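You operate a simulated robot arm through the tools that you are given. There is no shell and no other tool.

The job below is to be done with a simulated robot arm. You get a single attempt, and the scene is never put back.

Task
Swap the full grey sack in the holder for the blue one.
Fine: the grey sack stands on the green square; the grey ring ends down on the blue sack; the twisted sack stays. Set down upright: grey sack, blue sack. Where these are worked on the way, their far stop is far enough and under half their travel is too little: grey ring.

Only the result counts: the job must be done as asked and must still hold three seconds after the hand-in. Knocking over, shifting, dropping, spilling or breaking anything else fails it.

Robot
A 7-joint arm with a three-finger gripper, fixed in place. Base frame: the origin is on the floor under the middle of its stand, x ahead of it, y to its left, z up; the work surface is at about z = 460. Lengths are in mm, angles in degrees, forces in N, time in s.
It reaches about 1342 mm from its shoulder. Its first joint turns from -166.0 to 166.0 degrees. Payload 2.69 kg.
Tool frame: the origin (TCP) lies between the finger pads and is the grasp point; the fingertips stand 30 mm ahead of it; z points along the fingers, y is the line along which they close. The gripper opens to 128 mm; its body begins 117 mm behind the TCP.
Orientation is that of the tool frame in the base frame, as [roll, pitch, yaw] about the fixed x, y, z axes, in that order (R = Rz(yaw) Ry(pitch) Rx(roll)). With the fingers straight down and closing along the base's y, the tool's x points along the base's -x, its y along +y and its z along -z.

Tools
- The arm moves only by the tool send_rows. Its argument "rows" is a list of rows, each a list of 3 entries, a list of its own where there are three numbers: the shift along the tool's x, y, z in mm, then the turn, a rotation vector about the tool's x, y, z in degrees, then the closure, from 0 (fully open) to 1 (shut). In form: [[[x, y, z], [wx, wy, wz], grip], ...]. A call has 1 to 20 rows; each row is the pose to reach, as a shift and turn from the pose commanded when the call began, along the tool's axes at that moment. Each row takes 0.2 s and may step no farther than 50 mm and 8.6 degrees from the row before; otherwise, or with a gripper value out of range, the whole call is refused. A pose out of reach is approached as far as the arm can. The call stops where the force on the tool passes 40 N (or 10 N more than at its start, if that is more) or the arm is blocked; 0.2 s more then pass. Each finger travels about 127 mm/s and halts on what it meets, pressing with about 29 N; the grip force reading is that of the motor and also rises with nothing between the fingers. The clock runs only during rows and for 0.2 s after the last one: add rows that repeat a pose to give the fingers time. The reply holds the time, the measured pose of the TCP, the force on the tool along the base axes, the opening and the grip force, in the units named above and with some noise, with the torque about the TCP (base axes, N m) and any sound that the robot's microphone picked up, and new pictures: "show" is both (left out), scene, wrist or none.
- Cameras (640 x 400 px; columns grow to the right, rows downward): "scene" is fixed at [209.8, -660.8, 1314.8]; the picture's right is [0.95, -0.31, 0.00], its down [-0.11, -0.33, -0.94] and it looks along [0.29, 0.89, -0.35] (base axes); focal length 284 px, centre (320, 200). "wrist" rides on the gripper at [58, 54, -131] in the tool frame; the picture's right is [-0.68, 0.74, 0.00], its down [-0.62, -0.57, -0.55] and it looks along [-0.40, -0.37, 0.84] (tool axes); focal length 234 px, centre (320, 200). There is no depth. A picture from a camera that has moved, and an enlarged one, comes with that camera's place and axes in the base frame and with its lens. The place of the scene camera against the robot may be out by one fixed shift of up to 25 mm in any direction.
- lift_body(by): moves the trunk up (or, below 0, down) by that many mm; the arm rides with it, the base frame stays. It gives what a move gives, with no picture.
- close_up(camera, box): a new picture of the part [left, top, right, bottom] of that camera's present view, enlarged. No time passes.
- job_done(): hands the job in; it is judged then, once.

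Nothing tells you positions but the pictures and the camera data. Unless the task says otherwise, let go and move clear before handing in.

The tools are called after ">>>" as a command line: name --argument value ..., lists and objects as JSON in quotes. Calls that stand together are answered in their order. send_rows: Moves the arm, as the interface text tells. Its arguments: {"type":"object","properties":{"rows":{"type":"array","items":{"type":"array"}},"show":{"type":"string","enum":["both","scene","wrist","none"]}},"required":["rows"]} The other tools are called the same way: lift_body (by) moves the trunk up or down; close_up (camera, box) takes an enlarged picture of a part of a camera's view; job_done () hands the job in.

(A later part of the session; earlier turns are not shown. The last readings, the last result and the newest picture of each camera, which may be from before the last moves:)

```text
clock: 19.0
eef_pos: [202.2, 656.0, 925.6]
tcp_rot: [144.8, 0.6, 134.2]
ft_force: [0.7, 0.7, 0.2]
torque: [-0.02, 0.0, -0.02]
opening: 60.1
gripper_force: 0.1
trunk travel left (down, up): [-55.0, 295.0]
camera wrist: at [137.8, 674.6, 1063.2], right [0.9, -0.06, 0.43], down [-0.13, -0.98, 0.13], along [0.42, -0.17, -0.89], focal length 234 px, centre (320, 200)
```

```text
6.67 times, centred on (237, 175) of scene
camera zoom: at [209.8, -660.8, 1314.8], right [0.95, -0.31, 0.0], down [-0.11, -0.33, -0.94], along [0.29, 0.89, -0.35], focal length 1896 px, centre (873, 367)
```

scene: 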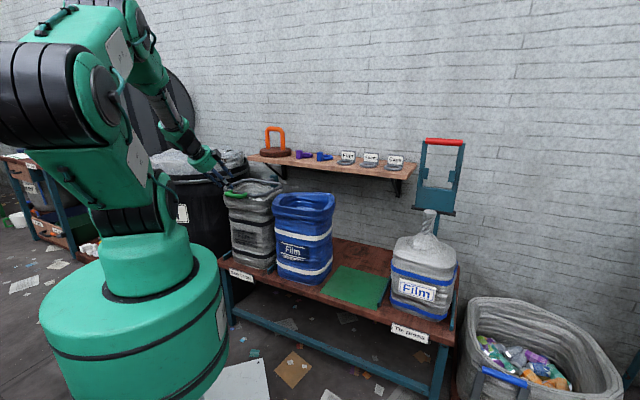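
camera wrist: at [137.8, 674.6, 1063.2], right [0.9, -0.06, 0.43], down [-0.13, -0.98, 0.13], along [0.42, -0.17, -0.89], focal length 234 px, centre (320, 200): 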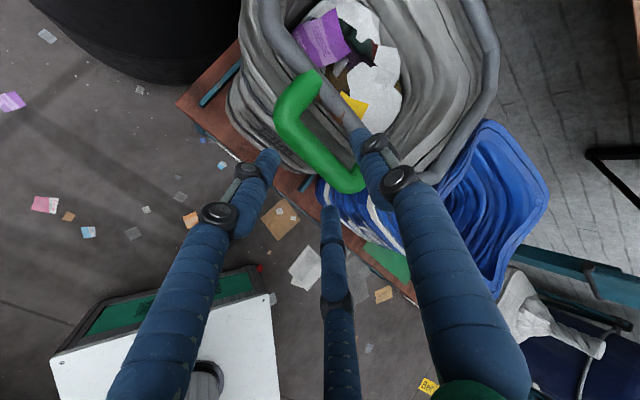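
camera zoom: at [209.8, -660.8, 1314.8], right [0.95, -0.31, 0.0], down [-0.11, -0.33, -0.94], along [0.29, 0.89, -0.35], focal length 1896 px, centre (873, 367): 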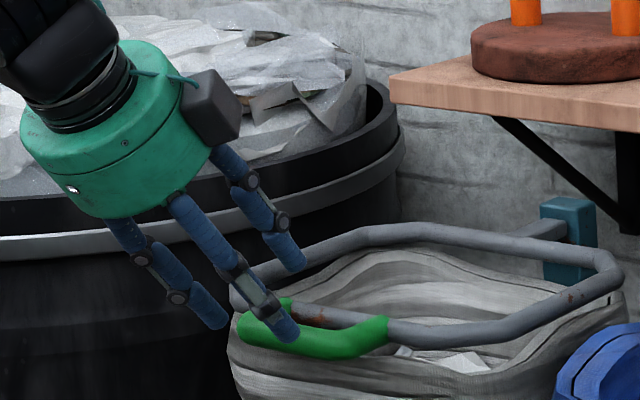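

>>> send_rows --rows '[[[2, -5.5, 0], [0, 0, 0], 0.6], [[2, -5.5, 12], [0, 0, 0], 0.6], [[2, -5.5, 24], [0, 0, 0], 0.6], [[2, -5.5, 24], [0, 0, 0], 0.6]]' --show "wrist"

>>> close_up --camera "wrist" --box '[220, 80, 412, 200]'

>>> close_up --camera "scene" --box '[205, 145, 269, 205]'

```text
clock: 20.0
eef_pos: [207.7, 664.6, 902.1]
tcp_rot: [144.7, 0.6, 134.2]
ft_force: [0.4, -0.2, 0.1]
torque: [0.01, 0.01, -0.02]
opening: 51.4
gripper_force: 0.2
trunk travel left (down, up): [-55.0, 295.0]
camera wrist: at [143.7, 683.5, 1040.4], right [0.9, -0.06, 0.43], down [-0.13, -0.98, 0.13], along [0.42, -0.17, -0.89], focal length 234 px, centre (320, 200)
```

wrist: 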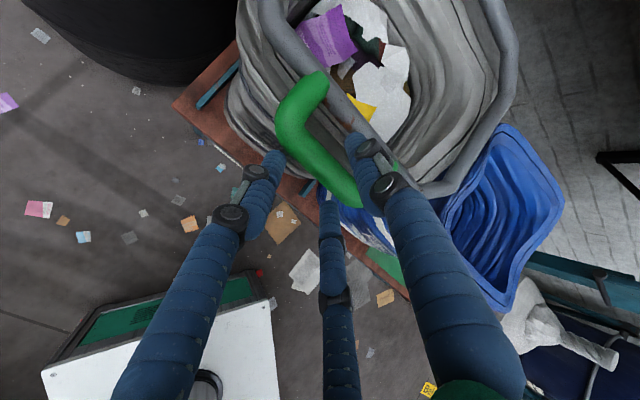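

```text
3.33 times, centred on (316, 140) of wrist
camera zoom: at [143.7, 683.5, 1040.4], right [0.9, -0.06, 0.43], down [-0.13, -0.98, 0.13], along [0.42, -0.17, -0.89], focal length 781 px, centre (333, 400)
```

zoom: 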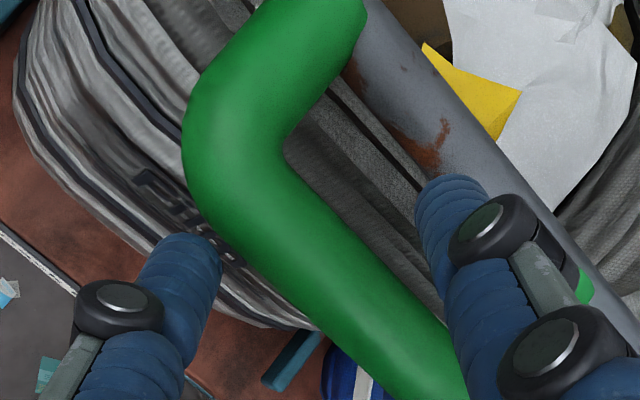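

```text
6.67 times, centred on (237, 175) of scene
camera zoom: at [209.8, -660.8, 1314.8], right [0.95, -0.31, 0.0], down [-0.11, -0.33, -0.94], along [0.29, 0.89, -0.35], focal length 1896 px, centre (873, 367)
```

zoom: 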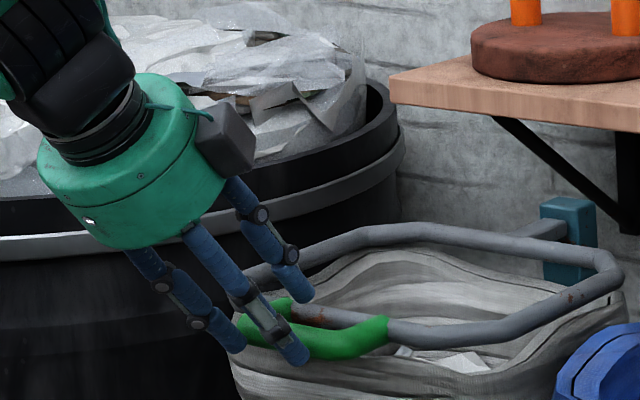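

>>> send_rows --rows '[[[0, -2.5, 4], [0, 0, 0], 0.6], [[0, -2.5, 14], [0, 0, 0], 0.6], [[0, -2.5, 24], [0, 0, 0], 0.6], [[0, -2.5, 24], [0, 0, 0], 0.6]]' --show "wrist"

>>> close_up --camera "wrist" --box '[220, 80, 412, 200]'

>>> close_up --camera "scene" --box '[205, 145, 269, 205]'

```text
clock: 21.0
eef_pos: [217.2, 670.9, 881.1]
tcp_rot: [144.6, 0.7, 134.2]
ft_force: [-3.5, -7.6, 11.1]
torque: [0.41, -0.37, -0.21]
opening: 51.8
gripper_force: 0.3
trunk travel left (down, up): [-55.0, 295.0]
camera wrist: at [152.5, 690.5, 1018.7], right [0.9, -0.06, 0.43], down [-0.13, -0.98, 0.13], along [0.42, -0.17, -0.89], focal length 234 px, centre (320, 200)
```

wrist: 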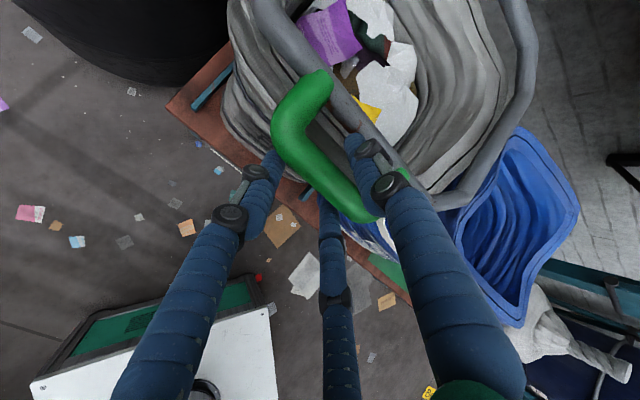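

```text
3.33 times, centred on (316, 140) of wrist
camera zoom: at [152.5, 690.5, 1018.7], right [0.9, -0.06, 0.43], down [-0.13, -0.98, 0.13], along [0.42, -0.17, -0.89], focal length 781 px, centre (333, 400)
```

zoom: 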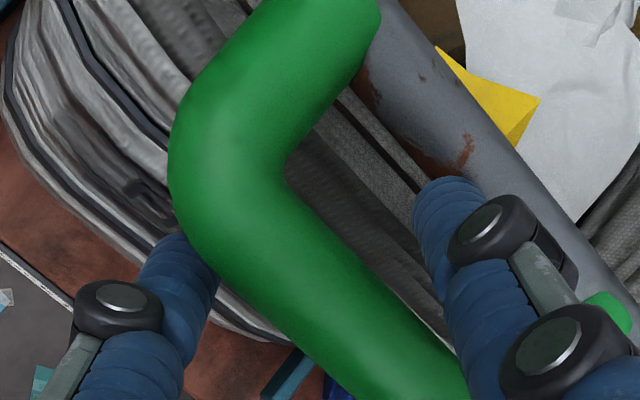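

```text
6.67 times, centred on (237, 175) of scene
camera zoom: at [209.8, -660.8, 1314.8], right [0.95, -0.31, 0.0], down [-0.11, -0.33, -0.94], along [0.29, 0.89, -0.35], focal length 1896 px, centre (873, 367)
```

zoom: 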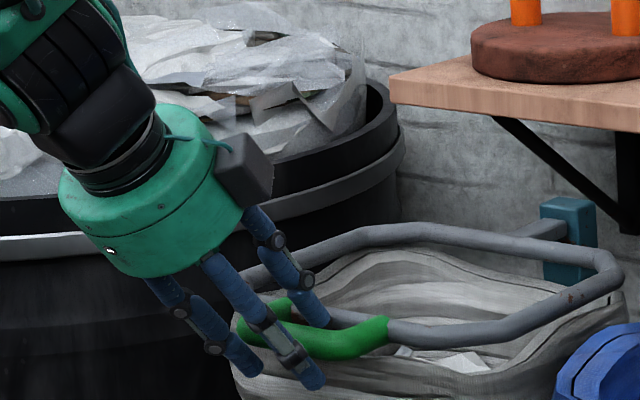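

The bar now lies between the fingers, with light contact on the ring tube. I'll ease back 3 mm and close the grip.

>>> send_rows --rows '[[[0, 0, -3], [0, 0, 0], 0.6], [[0, 0, -3], [0, 0, 0], 0.7], [[0, 2, -3], [0, 0, 0], 0.8], [[0, 4, -3], [0, 0, 0], 0.95], [[0, 4, -3], [0, 0, 0], 0.95], [[0, 4, -3], [0, 0, 0], 0.95]]' --show "wrist"

>>> close_up --camera "wrist" --box '[220, 80, 412, 200]'

>>> close_up --camera "scene" --box '[205, 145, 269, 205]'

```text
clock: 22.4
eef_pos: [214.8, 671.3, 880.0]
tcp_rot: [145.0, 0.8, 134.2]
ft_force: [-10.0, -10.4, 6.2]
torque: [-0.23, -0.07, 0.3]
opening: 32.7
gripper_force: 44.8
trunk travel left (down, up): [-55.0, 295.0]
stopped in row 6: the force on the tool passed its limit at 41 N (the readings are from after the stop); the commanded pose is now the measured one
camera wrist: at [151.7, 690.0, 1019.3], right [0.9, -0.06, 0.43], down [-0.13, -0.98, 0.13], along [0.42, -0.18, -0.89], focal length 234 px, centre (320, 200)
```

wrist: 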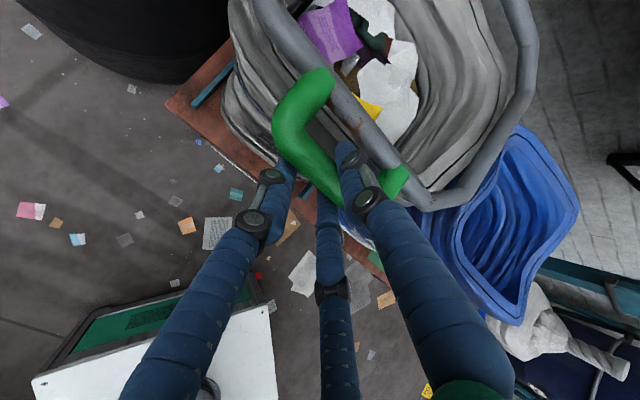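

```text
3.33 times, centred on (316, 140) of wrist
camera zoom: at [151.7, 690.0, 1019.3], right [0.9, -0.06, 0.43], down [-0.13, -0.98, 0.13], along [0.42, -0.18, -0.89], focal length 781 px, centre (333, 400)
```

zoom: 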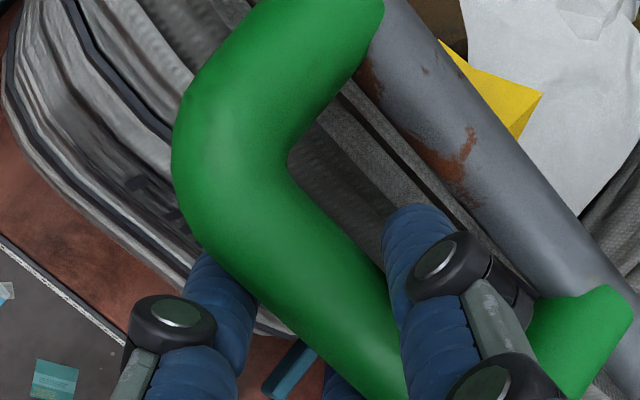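

```text
6.67 times, centred on (237, 175) of scene
camera zoom: at [209.8, -660.8, 1314.8], right [0.95, -0.31, 0.0], down [-0.11, -0.33, -0.94], along [0.29, 0.89, -0.35], focal length 1896 px, centre (873, 367)
```

zoom: 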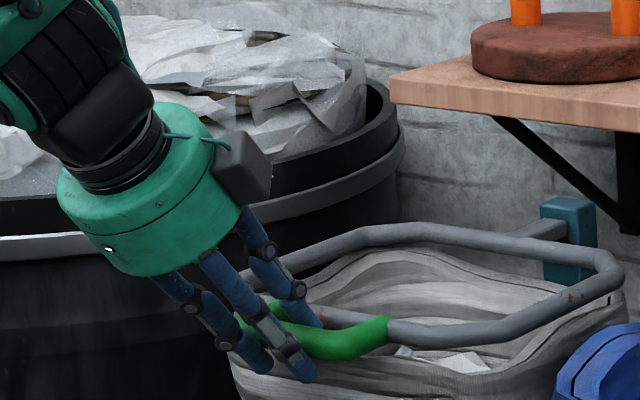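

The handle is held (opening 33 mm). Now I'll swing the ring up along an arc about the post hinge (about q=945, z=876), starting gently and watching the forces.

>>> send_rows --rows '[[[0, 8, -10.7], [1, 0, 0], 0.95], [[0, 16.7, -21.4], [1.95, 0, 0], 0.95], [[0, 26, -31.5], [2.9, 0, 0], 0.95], [[0, 35.3, -41.5], [3.9, 0, 0], 0.95]]' --show "both"

>>> close_up --camera "scene" --box '[205, 130, 301, 220]'

```text
clock: 23.4
eef_pos: [220.1, 674.9, 938.2]
tcp_rot: [148.9, 0.8, 134.1]
ft_force: [-14.6, -11.1, 1.5]
torque: [-0.44, -0.32, 0.23]
opening: 32.8
gripper_force: 45.0
trunk travel left (down, up): [-55.0, 295.0]
camera wrist: at [162.6, 700.7, 1077.2], right [0.92, -0.04, 0.39], down [-0.12, -0.97, 0.19], along [0.37, -0.22, -0.9], focal length 234 px, centre (320, 200)
```

scene: 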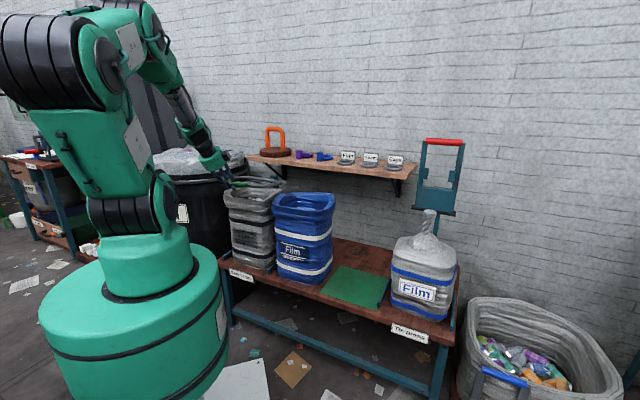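
wrist: 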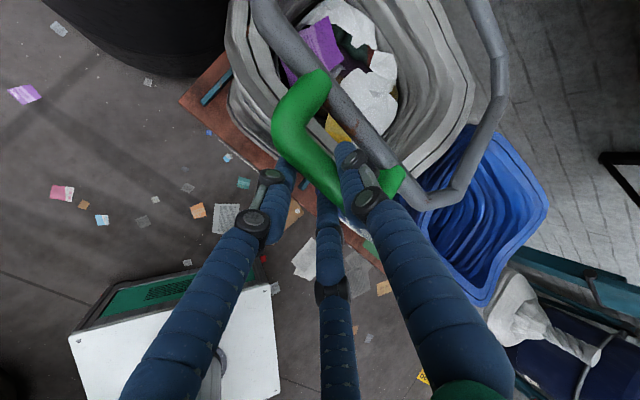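

```text
4.44 times, centred on (253, 175) of scene
camera zoom: at [209.8, -660.8, 1314.8], right [0.95, -0.31, 0.0], down [-0.11, -0.33, -0.94], along [0.29, 0.89, -0.35], focal length 1264 px, centre (618, 311)
```

zoom: 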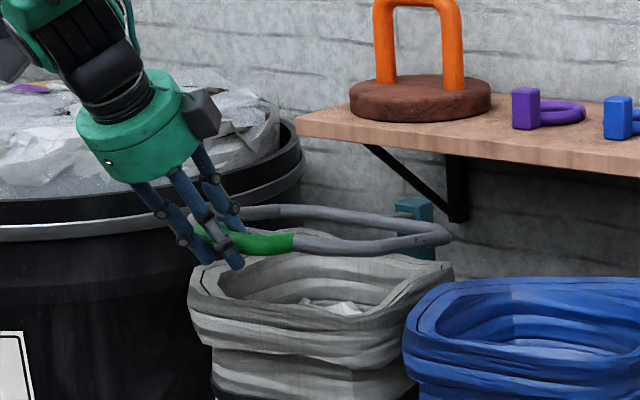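

>>> send_rows --rows '[[[0, 14, -16.5], [1.5, 0, 0], 0.95], [[0, 28.4, -32.1], [3.1, 0, 0], 0.95], [[0, 48.2, -47], [4.9, 0, 0], 0.95], [[0, 68, -61], [6.6, 0, 0], 0.95], [[0, 89.5, -73], [8.4, 0, 0], 0.95], [[0.5, 111.5, -83.5], [10.1, 0, 0], 0.95], [[0.8, 134.5, -92.2], [11.9, 0, 0], 0.95], [[1, 158, -99], [13.6, 0, 0], 0.95]]' --show "both"

>>> close_up --camera "scene" --box '[205, 100, 301, 190]'

```text
clock: 25.2
eef_pos: [276.9, 733.8, 1102.3]
tcp_rot: [162.4, 0.7, 134.1]
ft_force: [10.2, -29.7, 10.3]
torque: [-0.18, -0.4, 0.83]
opening: 32.7
gripper_force: 44.9
trunk travel left (down, up): [-55.0, 295.0]
camera wrist: at [245.5, 783.6, 1244.9], right [0.97, 0.01, 0.23], down [-0.08, -0.93, 0.36], along [0.22, -0.37, -0.9], focal length 234 px, centre (320, 200)
```

scene: 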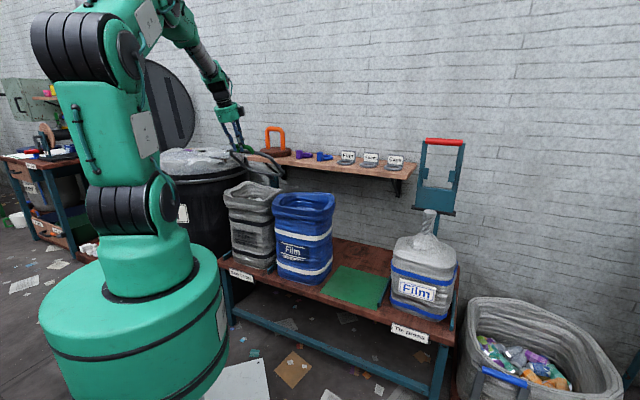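
wrist: 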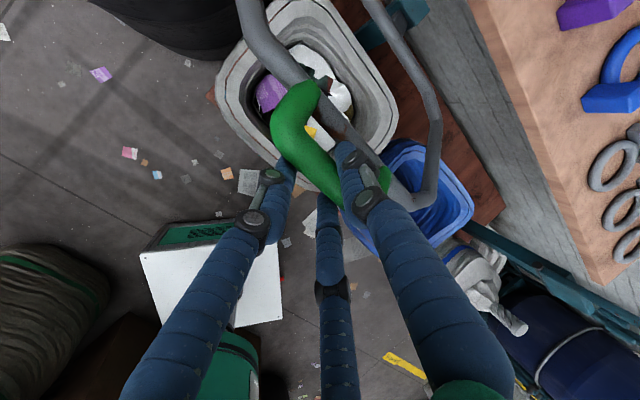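

```text
4.44 times, centred on (253, 145) of scene
camera zoom: at [209.8, -660.8, 1314.8], right [0.95, -0.31, 0.0], down [-0.11, -0.33, -0.94], along [0.29, 0.89, -0.35], focal length 1264 px, centre (618, 444)
```

zoom: 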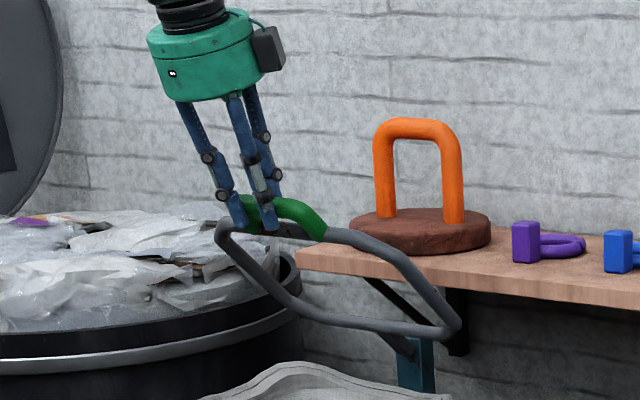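

>>> send_rows --rows '[[[-1.5, 22.6, -10.5], [1.7, 0, 0], 0.95], [[-3, 45.2, -19.2], [3.5, 0, 0], 0.95], [[-3, 69, -26], [5.2, 0, 0], 0.95], [[-3, 92.6, -31], [7, 0, 0], 0.95]]' --show "scene"

>>> close_up --camera "scene" --box '[205, 100, 301, 190]'

```text
clock: 26.2
eef_pos: [331.9, 788.9, 1161.1]
tcp_rot: [169.3, 0.8, 134.2]
ft_force: [-6.1, -5.6, 12.9]
torque: [0.69, 0.31, 1.06]
opening: 32.7
gripper_force: 45.0
trunk travel left (down, up): [-55.0, 295.0]
```

scene: 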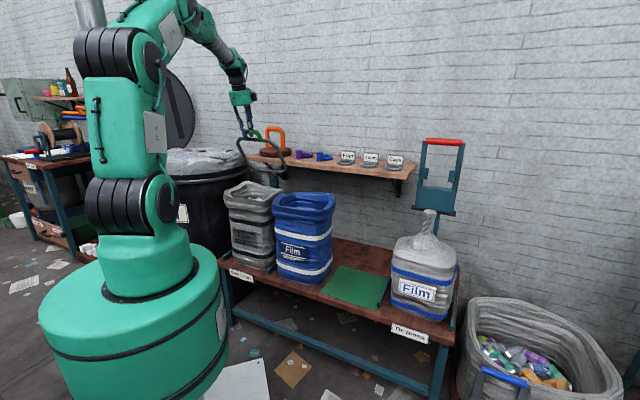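

```text
4.44 times, centred on (253, 145) of scene
camera zoom: at [209.8, -660.8, 1314.8], right [0.95, -0.31, 0.0], down [-0.11, -0.33, -0.94], along [0.29, 0.89, -0.35], focal length 1264 px, centre (618, 444)
```

zoom: 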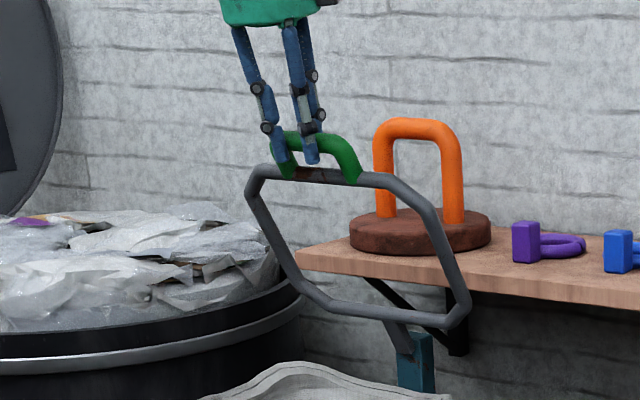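

>>> send_rows --rows '[[[0, 24, -6], [1.7, 0, 0], 0.95], [[0, 47.8, -10.4], [3.5, 0, 0], 0.95], [[0, 72.3, -12.8], [5.2, 0, 0], 0.95], [[0, 96.8, -13.3], [7, 0, 0], 0.95]]' --show "scene"

>>> close_up --camera "scene" --box '[215, 90, 311, 180]'

```text
clock: 26.9
eef_pos: [368.6, 826.4, 1184.9]
tcp_rot: [173.1, 0.8, 134.2]
ft_force: [-1.5, -4.3, 7.5]
torque: [0.16, -0.22, 1.02]
opening: 32.4
gripper_force: 44.7
trunk travel left (down, up): [-55.0, 295.0]
stopped in row 3: the force on the tool passed its limit at 41 N (the readings are from after the stop); the commanded pose is now the measured one
```

scene: 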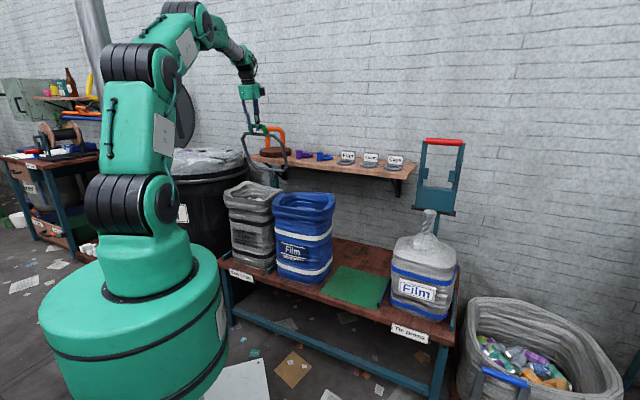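

```text
4.44 times, centred on (263, 135) of scene
camera zoom: at [209.8, -660.8, 1314.8], right [0.95, -0.31, 0.0], down [-0.11, -0.33, -0.94], along [0.29, 0.89, -0.35], focal length 1264 px, centre (573, 489)
```

zoom: 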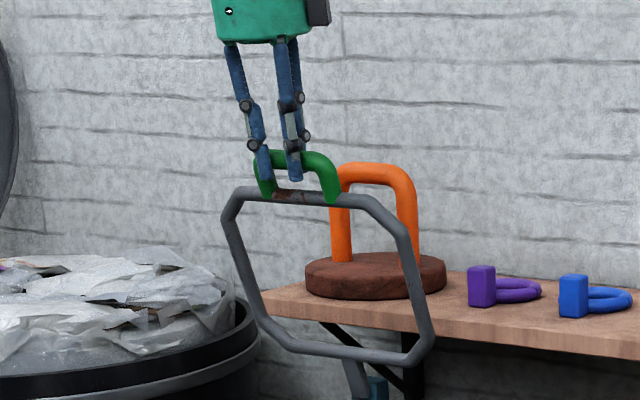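

>>> send_rows --rows '[[[0, 6, -1.5], [0.6, 0, 0], 0.95], [[0, 12, -3], [1.2, 0, 0], 0.95], [[0, 18, -4], [1.8, 0, 0], 0.95]]' --show "none"

```text
clock: 27.7
eef_pos: [381.6, 837.9, 1189.9]
tcp_rot: [175.0, 0.6, 134.2]
ft_force: [-4.5, -0.9, 10.3]
torque: [-0.13, -0.23, 1.19]
opening: 32.7
gripper_force: 44.8
trunk travel left (down, up): [-55.0, 295.0]
```

>>> send_rows --rows '[[[0, 7, -1], [0.5, 0, 0], 0.95], [[0, 14.2, -1.8], [1, 0, 0], 0.95], [[0, 21, -2.3], [1.5, 0, 0], 0.95], [[0, 27.6, -2.7], [2, 0, 0], 0.95], [[0, 36, -3.2], [2.5, 0, 0], 0.95], [[0, 44, -3.5], [3, 0, 0], 0.95], [[0, 52, -3.5], [3.5, 0, 0], 0.95], [[0, 60.5, -3.3], [4, 0, 0], 0.95]]' --show "scene"

>>> close_up --camera "scene" --box '[215, 90, 311, 180]'

```text
clock: 29.5
eef_pos: [424.1, 881.1, 1199.5]
tcp_rot: [178.9, 0.5, 134.3]
ft_force: [-1.6, 1.6, 4.7]
torque: [0.31, -0.06, 1.05]
opening: 32.7
gripper_force: 45.4
trunk travel left (down, up): [-55.0, 295.0]
stopped in row 8: the force on the tool passed its limit at 40 N (the readings are from after the stop); the commanded pose is now the measured one
```

scene: 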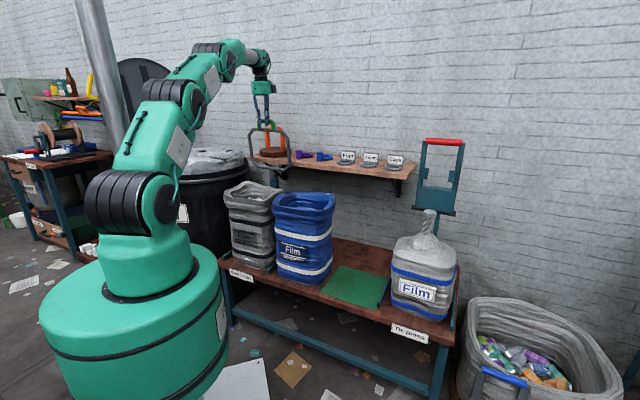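

```text
4.44 times, centred on (263, 135) of scene
camera zoom: at [209.8, -660.8, 1314.8], right [0.95, -0.31, 0.0], down [-0.11, -0.33, -0.94], along [0.29, 0.89, -0.35], focal length 1264 px, centre (573, 489)
```

zoom: 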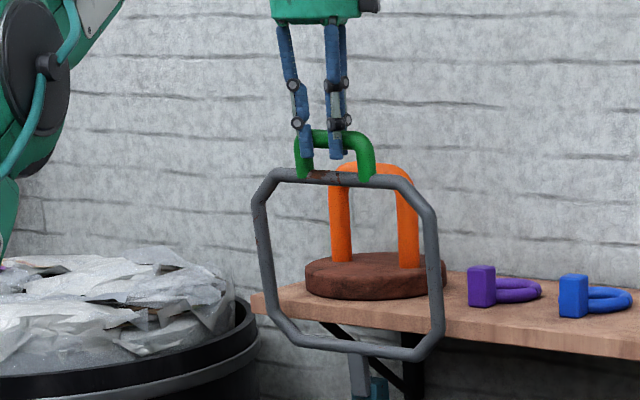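

>>> send_rows --rows '[[[0, 4, 0], [0, 0, 0], 0.95], [[0, 8, 0], [0, 0, 0], 0.95], [[0, 12, 0], [0, 0, 0], 0.95], [[0, 16, 0], [0, 0, 0], 0.95], [[0, 20, 0], [0, 0, 0], 0.95]]' --show "none"

```text
clock: 30.7
eef_pos: [441.0, 896.1, 1200.3]
tcp_rot: [178.9, 0.6, 134.3]
ft_force: [-4.7, 4.3, 12.5]
torque: [0.12, -0.04, 1.2]
opening: 32.7
gripper_force: 45.1
trunk travel left (down, up): [-55.0, 295.0]
```

>>> send_rows --rows '[[[0, 5, 0], [0, 0, 0], 0.95], [[0, 10, 0.3], [0, 0, 0], 0.95], [[0, 15, 0.6], [0, 0, 0], 0.95], [[0, 20, 1], [0, 0, 0], 0.95], [[0, 25, 1.5], [0, 0, 0], 0.95]]' --show "scene"

>>> close_up --camera "scene" --box '[215, 90, 311, 200]'

```text
clock: 31.9
eef_pos: [453.5, 910.0, 1199.0]
tcp_rot: [178.7, 0.4, 134.4]
ft_force: [-18.1, 18.7, 22.8]
torque: [0.28, -0.01, 1.22]
opening: 32.8
gripper_force: 44.6
out of reach, approached as far as the arm can: row 5
trunk travel left (down, up): [-55.0, 295.0]
```

scene: 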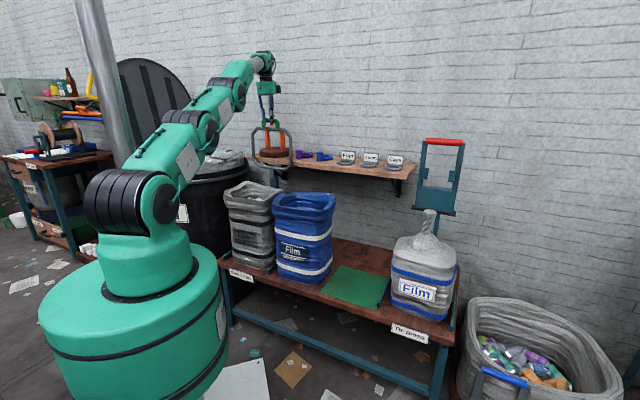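

```text
3.64 times, centred on (263, 145) of scene
camera zoom: at [209.8, -660.8, 1314.8], right [0.95, -0.31, 0.0], down [-0.11, -0.33, -0.94], along [0.29, 0.89, -0.35], focal length 1034 px, centre (527, 400)
```

zoom: 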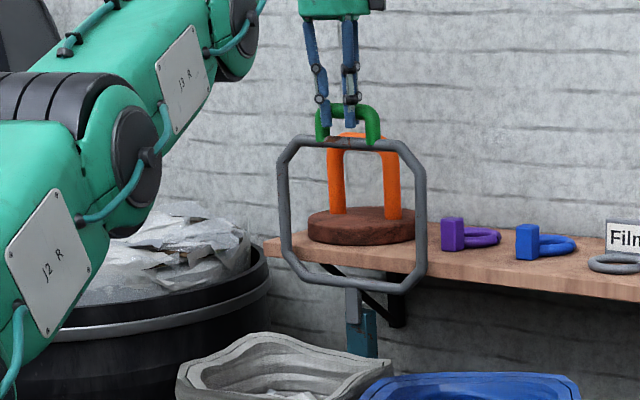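

The ring is just past vertical (about 94°) and the arm is at the limit of its reach here. I'll open the fingers a little and see whether the ring stays back.

>>> send_rows --rows '[[[0, -2, 0], [0, 0, 0], 0.8], [[0, -2, 0], [0, 0, 0], 0.6], [[0, -2, 0], [0, 0, 0], 0.6], [[0, -2, 0], [0, 0, 0], 0.6], [[0, -2, 0], [0, 0, 0], 0.6]]' --show "both"

>>> close_up --camera "scene" --box '[215, 90, 311, 200]'

```text
clock: 33.1
eef_pos: [454.9, 907.5, 1196.6]
tcp_rot: [178.9, 0.6, 134.2]
ft_force: [0.0, 0.4, -0.5]
torque: [0.01, -0.01, 0.02]
opening: 51.2
gripper_force: 0.0
trunk travel left (down, up): [-55.0, 295.0]
camera wrist: at [450.9, 983.6, 1329.1], right [1.0, 0.03, 0.02], down [0.01, -0.84, 0.54], along [0.03, -0.54, -0.84], focal length 234 px, centre (320, 200)
```

scene: 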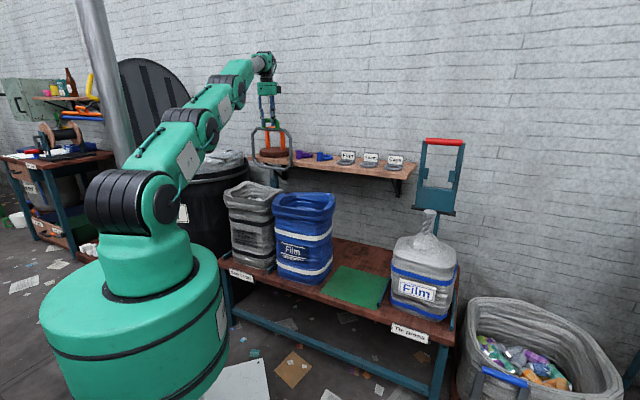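
wrist: 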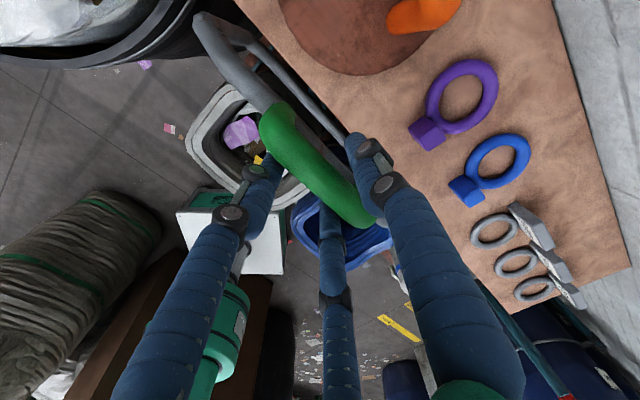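

```text
3.64 times, centred on (263, 145) of scene
camera zoom: at [209.8, -660.8, 1314.8], right [0.95, -0.31, 0.0], down [-0.11, -0.33, -0.94], along [0.29, 0.89, -0.35], focal length 1034 px, centre (527, 400)
```

zoom: 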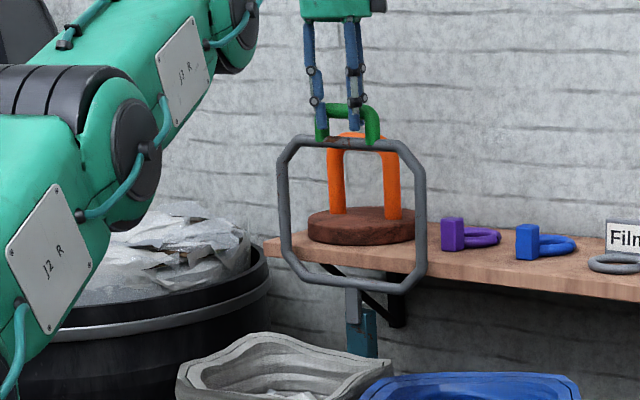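

The ring stays up on its own with the fingers open and no force. Raising the trunk should pull the fingers straight up off the handle.

>>> lift_body --by 100

>>> close_up --camera "scene" --box '[215, 60, 331, 200]'

>>> close_up --camera "wrist" --box '[160, 0, 480, 200]'

```text
clock: 34.5
eef_pos: [455.1, 908.0, 1295.5]
tcp_rot: [178.8, 0.4, 134.2]
ft_force: [0.3, 0.5, 0.4]
torque: [-0.04, 0.03, 0.01]
opening: 51.1
gripper_force: 0.2
trunk travel left (down, up): [-155.0, 195.0]
```

```text
2.86 times, centred on (273, 130) of scene
camera zoom: at [209.8, -660.8, 1314.8], right [0.95, -0.31, 0.0], down [-0.11, -0.33, -0.94], along [0.29, 0.89, -0.35], focal length 812 px, centre (454, 400)
```

zoom: 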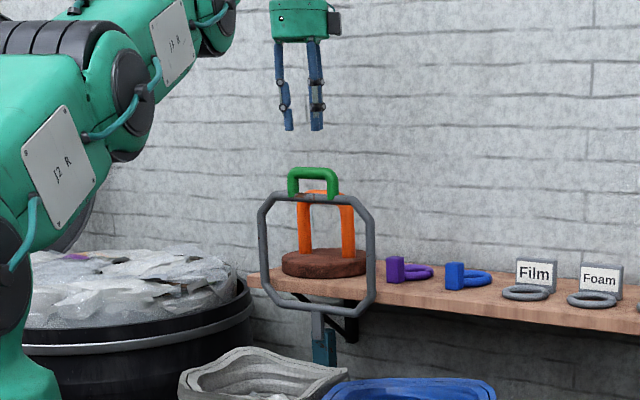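

```text
2.00 times, centred on (320, 100) of wrist
camera zoom: at [450.8, 984.1, 1428.3], right [1.0, 0.03, 0.02], down [0.01, -0.84, 0.54], along [0.03, -0.54, -0.84], focal length 468 px, centre (320, 400)
```

zoom: 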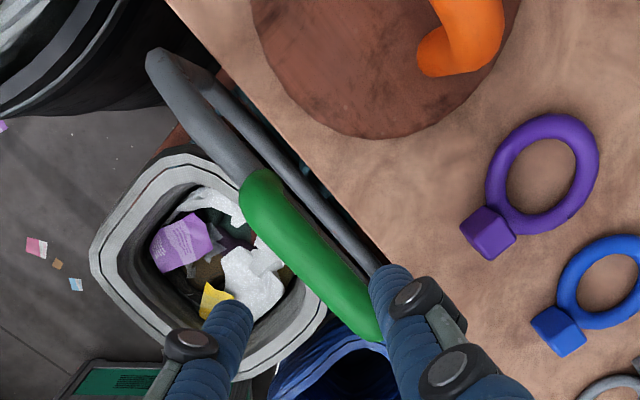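

>>> send_rows --rows '[[[0, -45, 0], [0.3, 0, -0.2], 0.3], [[-2, -90, 0], [0.6, 0, -0.4], 0.3], [[-4, -135, 20], [0.9, 0, -0.6], 0.3], [[-5, -180, 50], [1.2, 0, -0.8], 0.3], [[-5, -225, 70], [1.2, 0, -0.8], 0.3], [[-5, -263, 100], [1.2, 0, -0.8], 0.3], [[-5, -263, 130], [1.2, 0, -0.8], 0.3], [[-5, -263, 130], [1.2, 0, -0.8], 0.3]]' --show "both"

>>> close_up --camera "wrist" --box '[240, 0, 640, 250]'

>>> close_up --camera "scene" --box '[205, 100, 345, 300]'

```text
refused: row 4 steps farther than a row can; nothing moved
```

```text
1.60 times, centred on (440, 125) of wrist
camera zoom: at [450.8, 984.1, 1428.3], right [1.0, 0.03, 0.02], down [0.01, -0.84, 0.54], along [0.03, -0.54, -0.84], focal length 375 px, centre (128, 320)
```

zoom: 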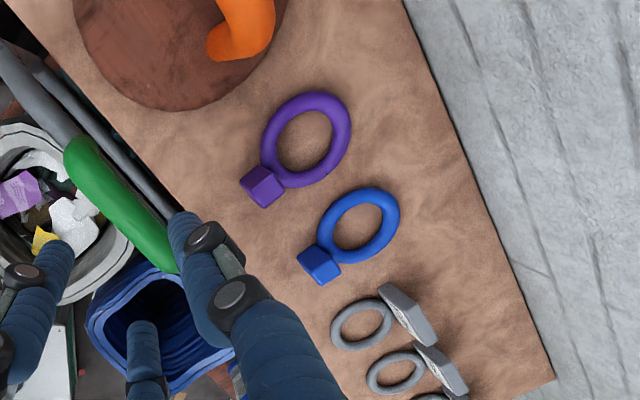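

```text
2.00 times, centred on (275, 200) of scene
camera zoom: at [209.8, -660.8, 1314.8], right [0.95, -0.31, 0.0], down [-0.11, -0.33, -0.94], along [0.29, 0.89, -0.35], focal length 569 px, centre (410, 200)
```

zoom: 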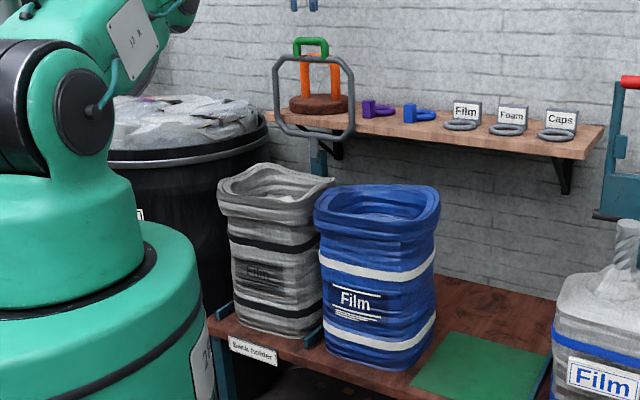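

The ring is standing up and clear. I'll resend the retreat with smaller steps, going back over the grey sack's front.

>>> send_rows --rows '[[[0, -45, 0], [0.3, 0, -0.2], 0.3], [[-2, -90, 0], [0.6, 0, -0.4], 0.3], [[-3, -133, 10], [0.9, 0, -0.6], 0.3], [[-4, -175, 30], [1.2, 0, -0.8], 0.3], [[-5, -217, 50], [1.2, 0, -0.8], 0.3], [[-5, -255, 75], [1.2, 0, -0.8], 0.3], [[-5, -263, 115], [1.2, 0, -0.8], 0.3], [[-5, -263, 130], [1.2, 0, -0.8], 0.3], [[-5, -263, 130], [1.2, 0, -0.8], 0.3]]' --show "both"

>>> close_up --camera "wrist" --box '[240, 0, 640, 250]'

>>> close_up --camera "scene" --box '[205, 100, 345, 300]'

```text
clock: 36.5
eef_pos: [273.7, 721.2, 1161.3]
tcp_rot: [-179.9, 0.5, 135.0]
ft_force: [0.3, -0.4, -0.7]
torque: [-0.03, 0.01, -0.01]
opening: 89.5
gripper_force: 0.1
trunk travel left (down, up): [-155.0, 195.0]
camera wrist: at [269.2, 798.5, 1292.9], right [1.0, 0.04, 0.01], down [0.03, -0.83, 0.55], along [0.03, -0.55, -0.83], focal length 234 px, centre (320, 200)
```

scene: 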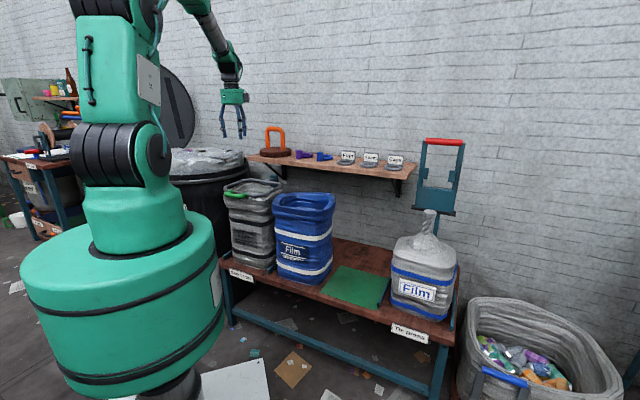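
wrist: 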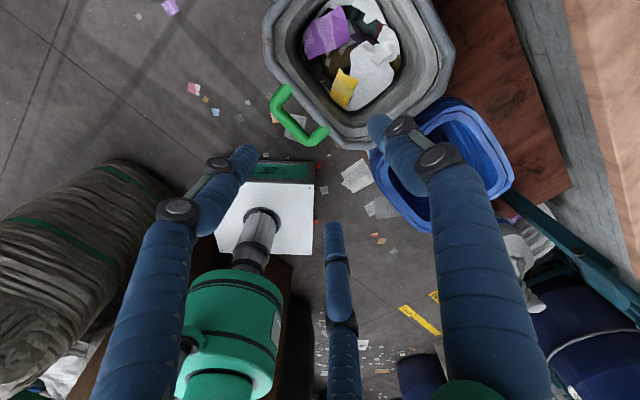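

```text
1.60 times, centred on (440, 125) of wrist
camera zoom: at [269.2, 798.5, 1292.9], right [1.0, 0.04, 0.01], down [0.03, -0.83, 0.55], along [0.03, -0.55, -0.83], focal length 375 px, centre (128, 320)
```

zoom: 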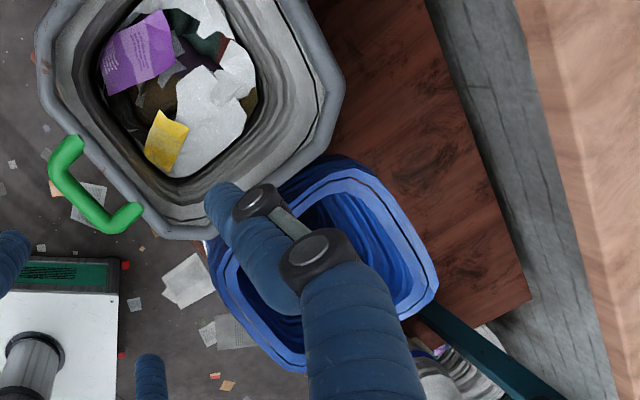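

```text
2.00 times, centred on (275, 200) of scene
camera zoom: at [209.8, -660.8, 1314.8], right [0.95, -0.31, 0.0], down [-0.11, -0.33, -0.94], along [0.29, 0.89, -0.35], focal length 569 px, centre (410, 200)
```

zoom: 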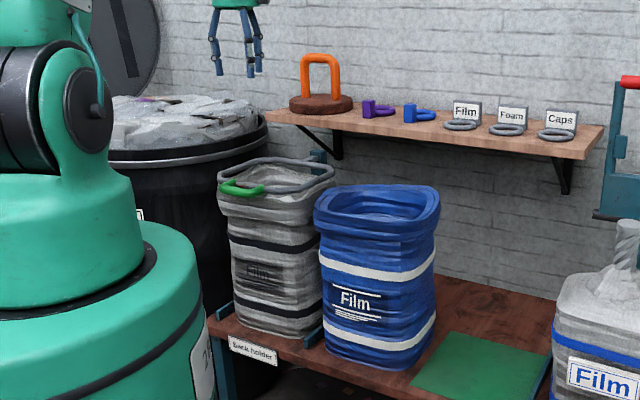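

The ring has dropped back onto the grey sack, so 94° was not past its balance point. I'll grip the handle again as before, but keep more forward tilt during the swing so I can push it all the way to its stop.

>>> send_rows --rows '[[[0, -28, 27], [0, 0, 0], 0.5], [[1, -56, 54], [0, 0, 0], 0.53], [[2, -83, 70], [0, 0, 0], 0.53], [[2, -83, 70], [0, 0, 0], 0.53]]' --show "none"

>>> lift_body --by -100

```text
clock: 37.5
eef_pos: [211.5, 663.1, 1093.5]
tcp_rot: [-179.9, 0.5, 135.0]
ft_force: [-0.5, -0.5, 0.4]
torque: [0.03, -0.02, 0.01]
opening: 60.1
gripper_force: 0.0
trunk travel left (down, up): [-155.0, 195.0]
```

```text
clock: 38.8
eef_pos: [211.6, 664.1, 993.8]
tcp_rot: [-179.9, 0.6, 135.0]
ft_force: [0.3, -0.2, 0.1]
torque: [-0.01, 0.03, -0.01]
opening: 59.9
gripper_force: 0.0
trunk travel left (down, up): [-55.0, 295.0]
```

>>> send_rows --rows '[[[0, -10, 5], [-7, 0, 0], 0.53], [[0, -18, 15], [-14, 0, 0], 0.53], [[0, -20, 30], [-21, 0, 0], 0.53], [[0, -18, 45], [-28, 0, 0], 0.53], [[0, -14, 60], [-34.5, 0, 0], 0.53], [[0, -14, 64], [-34.5, 0, 0], 0.53]]' --show "wrist"

>>> close_up --camera "wrist" --box '[220, 70, 412, 190]'

```text
clock: 40.1
eef_pos: [204.9, 661.6, 919.7]
tcp_rot: [146.6, 0.8, 135.2]
ft_force: [2.7, -1.1, -0.4]
torque: [0.11, 0.33, 0.21]
opening: 60.1
gripper_force: 0.0
trunk travel left (down, up): [-55.0, 295.0]
stopped in row 6: the force on the tool passed its limit at 66 N (the readings are from after the stop); the commanded pose is now the measured one
camera wrist: at [143.7, 682.2, 1059.6], right [0.91, -0.04, 0.41], down [-0.11, -0.98, 0.16], along [0.4, -0.19, -0.9], focal length 234 px, centre (320, 200)
```

wrist: 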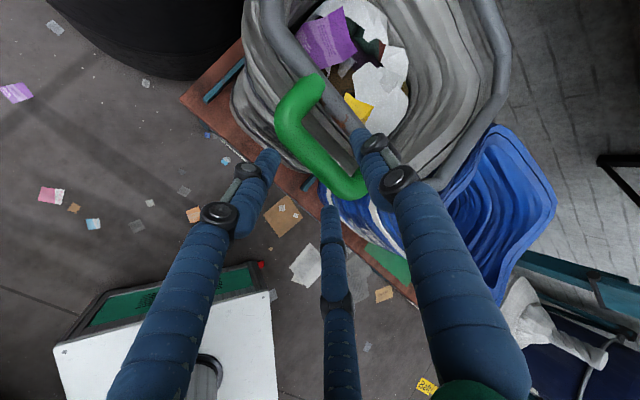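

```text
3.33 times, centred on (316, 130) of wrist
camera zoom: at [143.7, 682.2, 1059.6], right [0.91, -0.04, 0.41], down [-0.11, -0.98, 0.16], along [0.4, -0.19, -0.9], focal length 781 px, centre (333, 433)
```

zoom: 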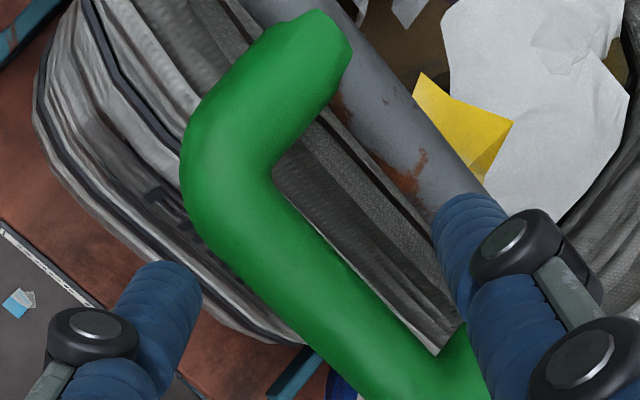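

>>> send_rows --rows '[[[0, -5.5, 3], [0, 0, 0], 0.6], [[0, -5.5, 12], [0, 0, 0], 0.6], [[0, -5.5, 22], [0, 0, 0], 0.6], [[0, -5.5, 30], [0, 0, 0], 0.6], [[0, -5.5, 35], [0, 0, 0], 0.6], [[0, -5.5, 35], [0, 0, 0], 0.6]]' --show "wrist"

>>> close_up --camera "wrist" --box '[220, 80, 412, 200]'

>>> close_up --camera "scene" --box '[205, 145, 269, 205]'

```text
clock: 41.5
eef_pos: [210.1, 672.1, 889.8]
tcp_rot: [146.4, 0.9, 135.4]
ft_force: [-0.2, -0.5, -1.1]
torque: [-0.03, -0.01, -0.05]
opening: 51.3
gripper_force: 0.1
trunk travel left (down, up): [-55.0, 295.0]
camera wrist: at [148.5, 693.2, 1029.0], right [0.91, -0.03, 0.42], down [-0.11, -0.98, 0.15], along [0.41, -0.18, -0.9], focal length 234 px, centre (320, 200)
```

wrist: 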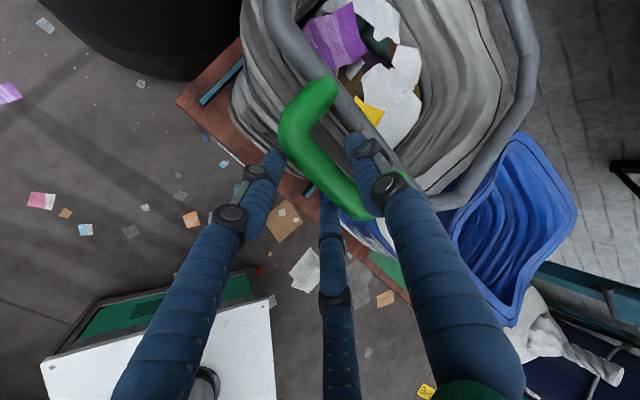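

```text
3.33 times, centred on (316, 140) of wrist
camera zoom: at [148.5, 693.2, 1029.0], right [0.91, -0.03, 0.42], down [-0.11, -0.98, 0.15], along [0.41, -0.18, -0.9], focal length 781 px, centre (333, 400)
```

zoom: 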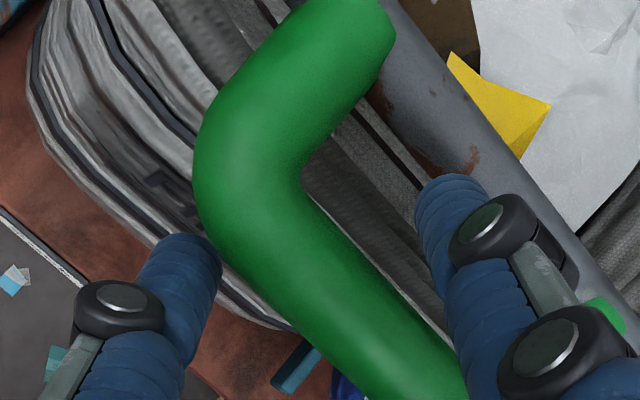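

```text
6.67 times, centred on (237, 175) of scene
camera zoom: at [209.8, -660.8, 1314.8], right [0.95, -0.31, 0.0], down [-0.11, -0.33, -0.94], along [0.29, 0.89, -0.35], focal length 1896 px, centre (873, 367)
```

zoom: 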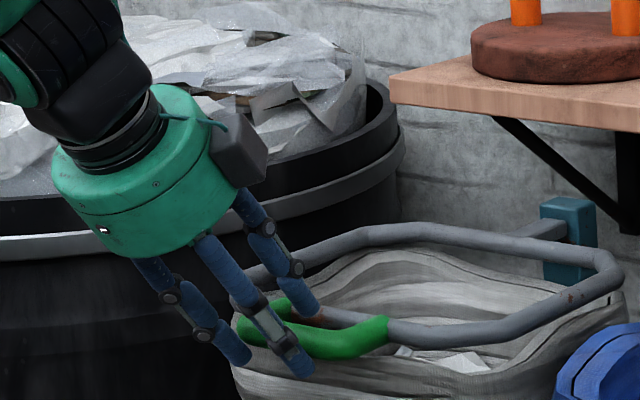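

>>> send_rows --rows '[[[0, 2, 4], [0, 0, 0], 0.6], [[0, 2, 9], [0, 0, 0], 0.6], [[0, 2, 9], [0, 0, 0], 0.7], [[0, 3, 9], [0, 0, 0], 0.8], [[0, 4, 9], [0, 0, 0], 0.95], [[0, 4, 9], [0, 0, 0], 0.95], [[0, 4, 9], [0, 0, 0], 0.95]]' --show "wrist"

>>> close_up --camera "scene" --box '[205, 145, 269, 205]'

```text
clock: 43.1
eef_pos: [216.2, 675.8, 884.4]
tcp_rot: [146.3, 0.8, 135.3]
ft_force: [-19.7, -23.8, -2.9]
torque: [0.05, 0.46, -1.28]
opening: 32.5
gripper_force: 44.5
trunk travel left (down, up): [-55.0, 295.0]
camera wrist: at [154.2, 697.5, 1023.0], right [0.91, -0.03, 0.42], down [-0.11, -0.98, 0.15], along [0.41, -0.19, -0.9], focal length 234 px, centre (320, 200)
```

wrist: 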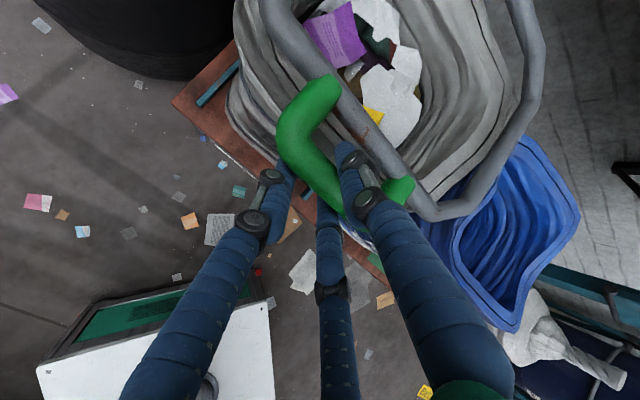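

```text
6.67 times, centred on (237, 175) of scene
camera zoom: at [209.8, -660.8, 1314.8], right [0.95, -0.31, 0.0], down [-0.11, -0.33, -0.94], along [0.29, 0.89, -0.35], focal length 1896 px, centre (873, 367)
```

zoom: 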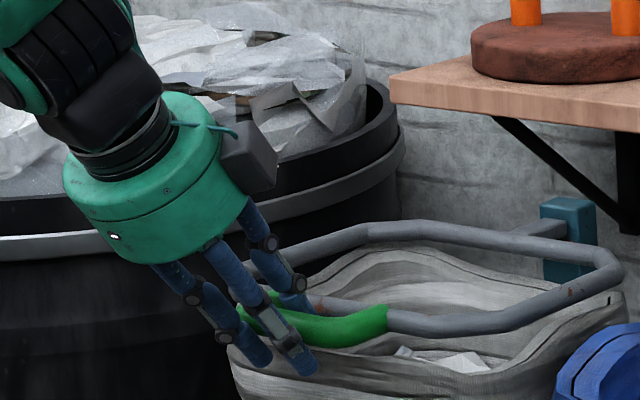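

The handle is gripped again. I'll swing the ring up with the tool kept tilted.

>>> send_rows --rows '[[[0, 11.1, -22], [0.6, 0, 0], 0.95], [[0, 26.3, -41.7], [1.2, 0, 0], 0.95], [[0, 43.9, -58.9], [1.8, 0, 0], 0.95], [[0, 62.2, -74.9], [2.5, 0, 0], 0.95], [[0, 81.9, -89], [3.1, 0, 0], 0.95], [[0, 102.7, -102], [3.7, 0, 0], 0.95], [[0, 124.5, -113], [4.3, 0, 0], 0.95], [[0, 147, -122.3], [4.9, 0, 0], 0.95], [[0, 170.1, -130], [5.5, 0, 0], 0.95], [[0, 193.9, -135.7], [6.2, 0, 0], 0.95]]' --show "scene"

```text
clock: 44.5
eef_pos: [233.2, 698.2, 1015.5]
tcp_rot: [150.0, 0.9, 135.2]
ft_force: [13.6, 18.2, -14.3]
torque: [0.21, 0.44, -0.63]
opening: 33.0
gripper_force: 45.1
trunk travel left (down, up): [-55.0, 295.0]
stopped in row 6: the force on the tool passed its limit at 42 N (the readings are from after the stop); the commanded pose is now the measured one
```

scene: 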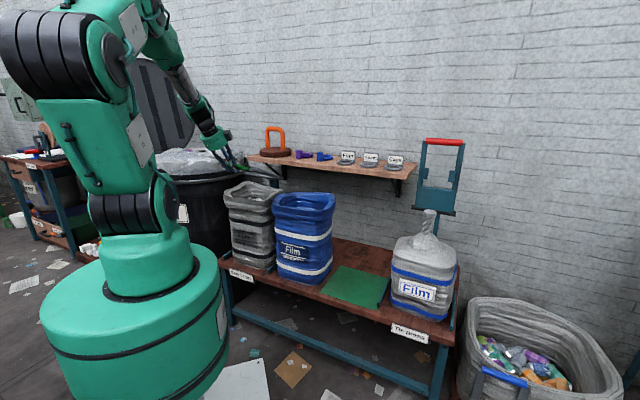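

>>> send_rows --rows '[[[0, 6, -1], [0, 0, 0], 0.95], [[0, 11.9, -3], [0, 0, 0], 0.95], [[0, 22, -9.5], [0.3, 0, 0], 0.95], [[0, 32.5, -15.2], [0.7, 0, 0], 0.95], [[0, 43, -20.7], [1, 0, 0], 0.95], [[0, 54.1, -25.8], [1.4, 0, 0], 0.95], [[0, 65, -30.5], [1.7, 0, 0], 0.95], [[0, 76.3, -34.7], [2, 0, 0], 0.95], [[0, 87.8, -38.5], [2.3, 0, 0], 0.95], [[0, 99.3, -41.9], [2.6, 0, 0], 0.95]]' --show "scene"

```text
clock: 45.7
eef_pos: [250.0, 714.9, 1052.4]
tcp_rot: [150.9, 0.8, 135.0]
ft_force: [-42.2, -2.3, 17.5]
torque: [0.47, 0.59, -0.17]
opening: 32.7
gripper_force: 44.7
trunk travel left (down, up): [-55.0, 295.0]
stopped in row 5: the force on the tool passed its limit at 58 N (the readings are from after the stop); the commanded pose is now the measured one
```

scene: 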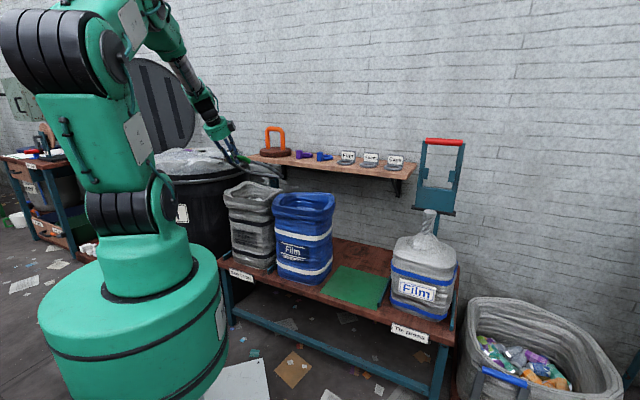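

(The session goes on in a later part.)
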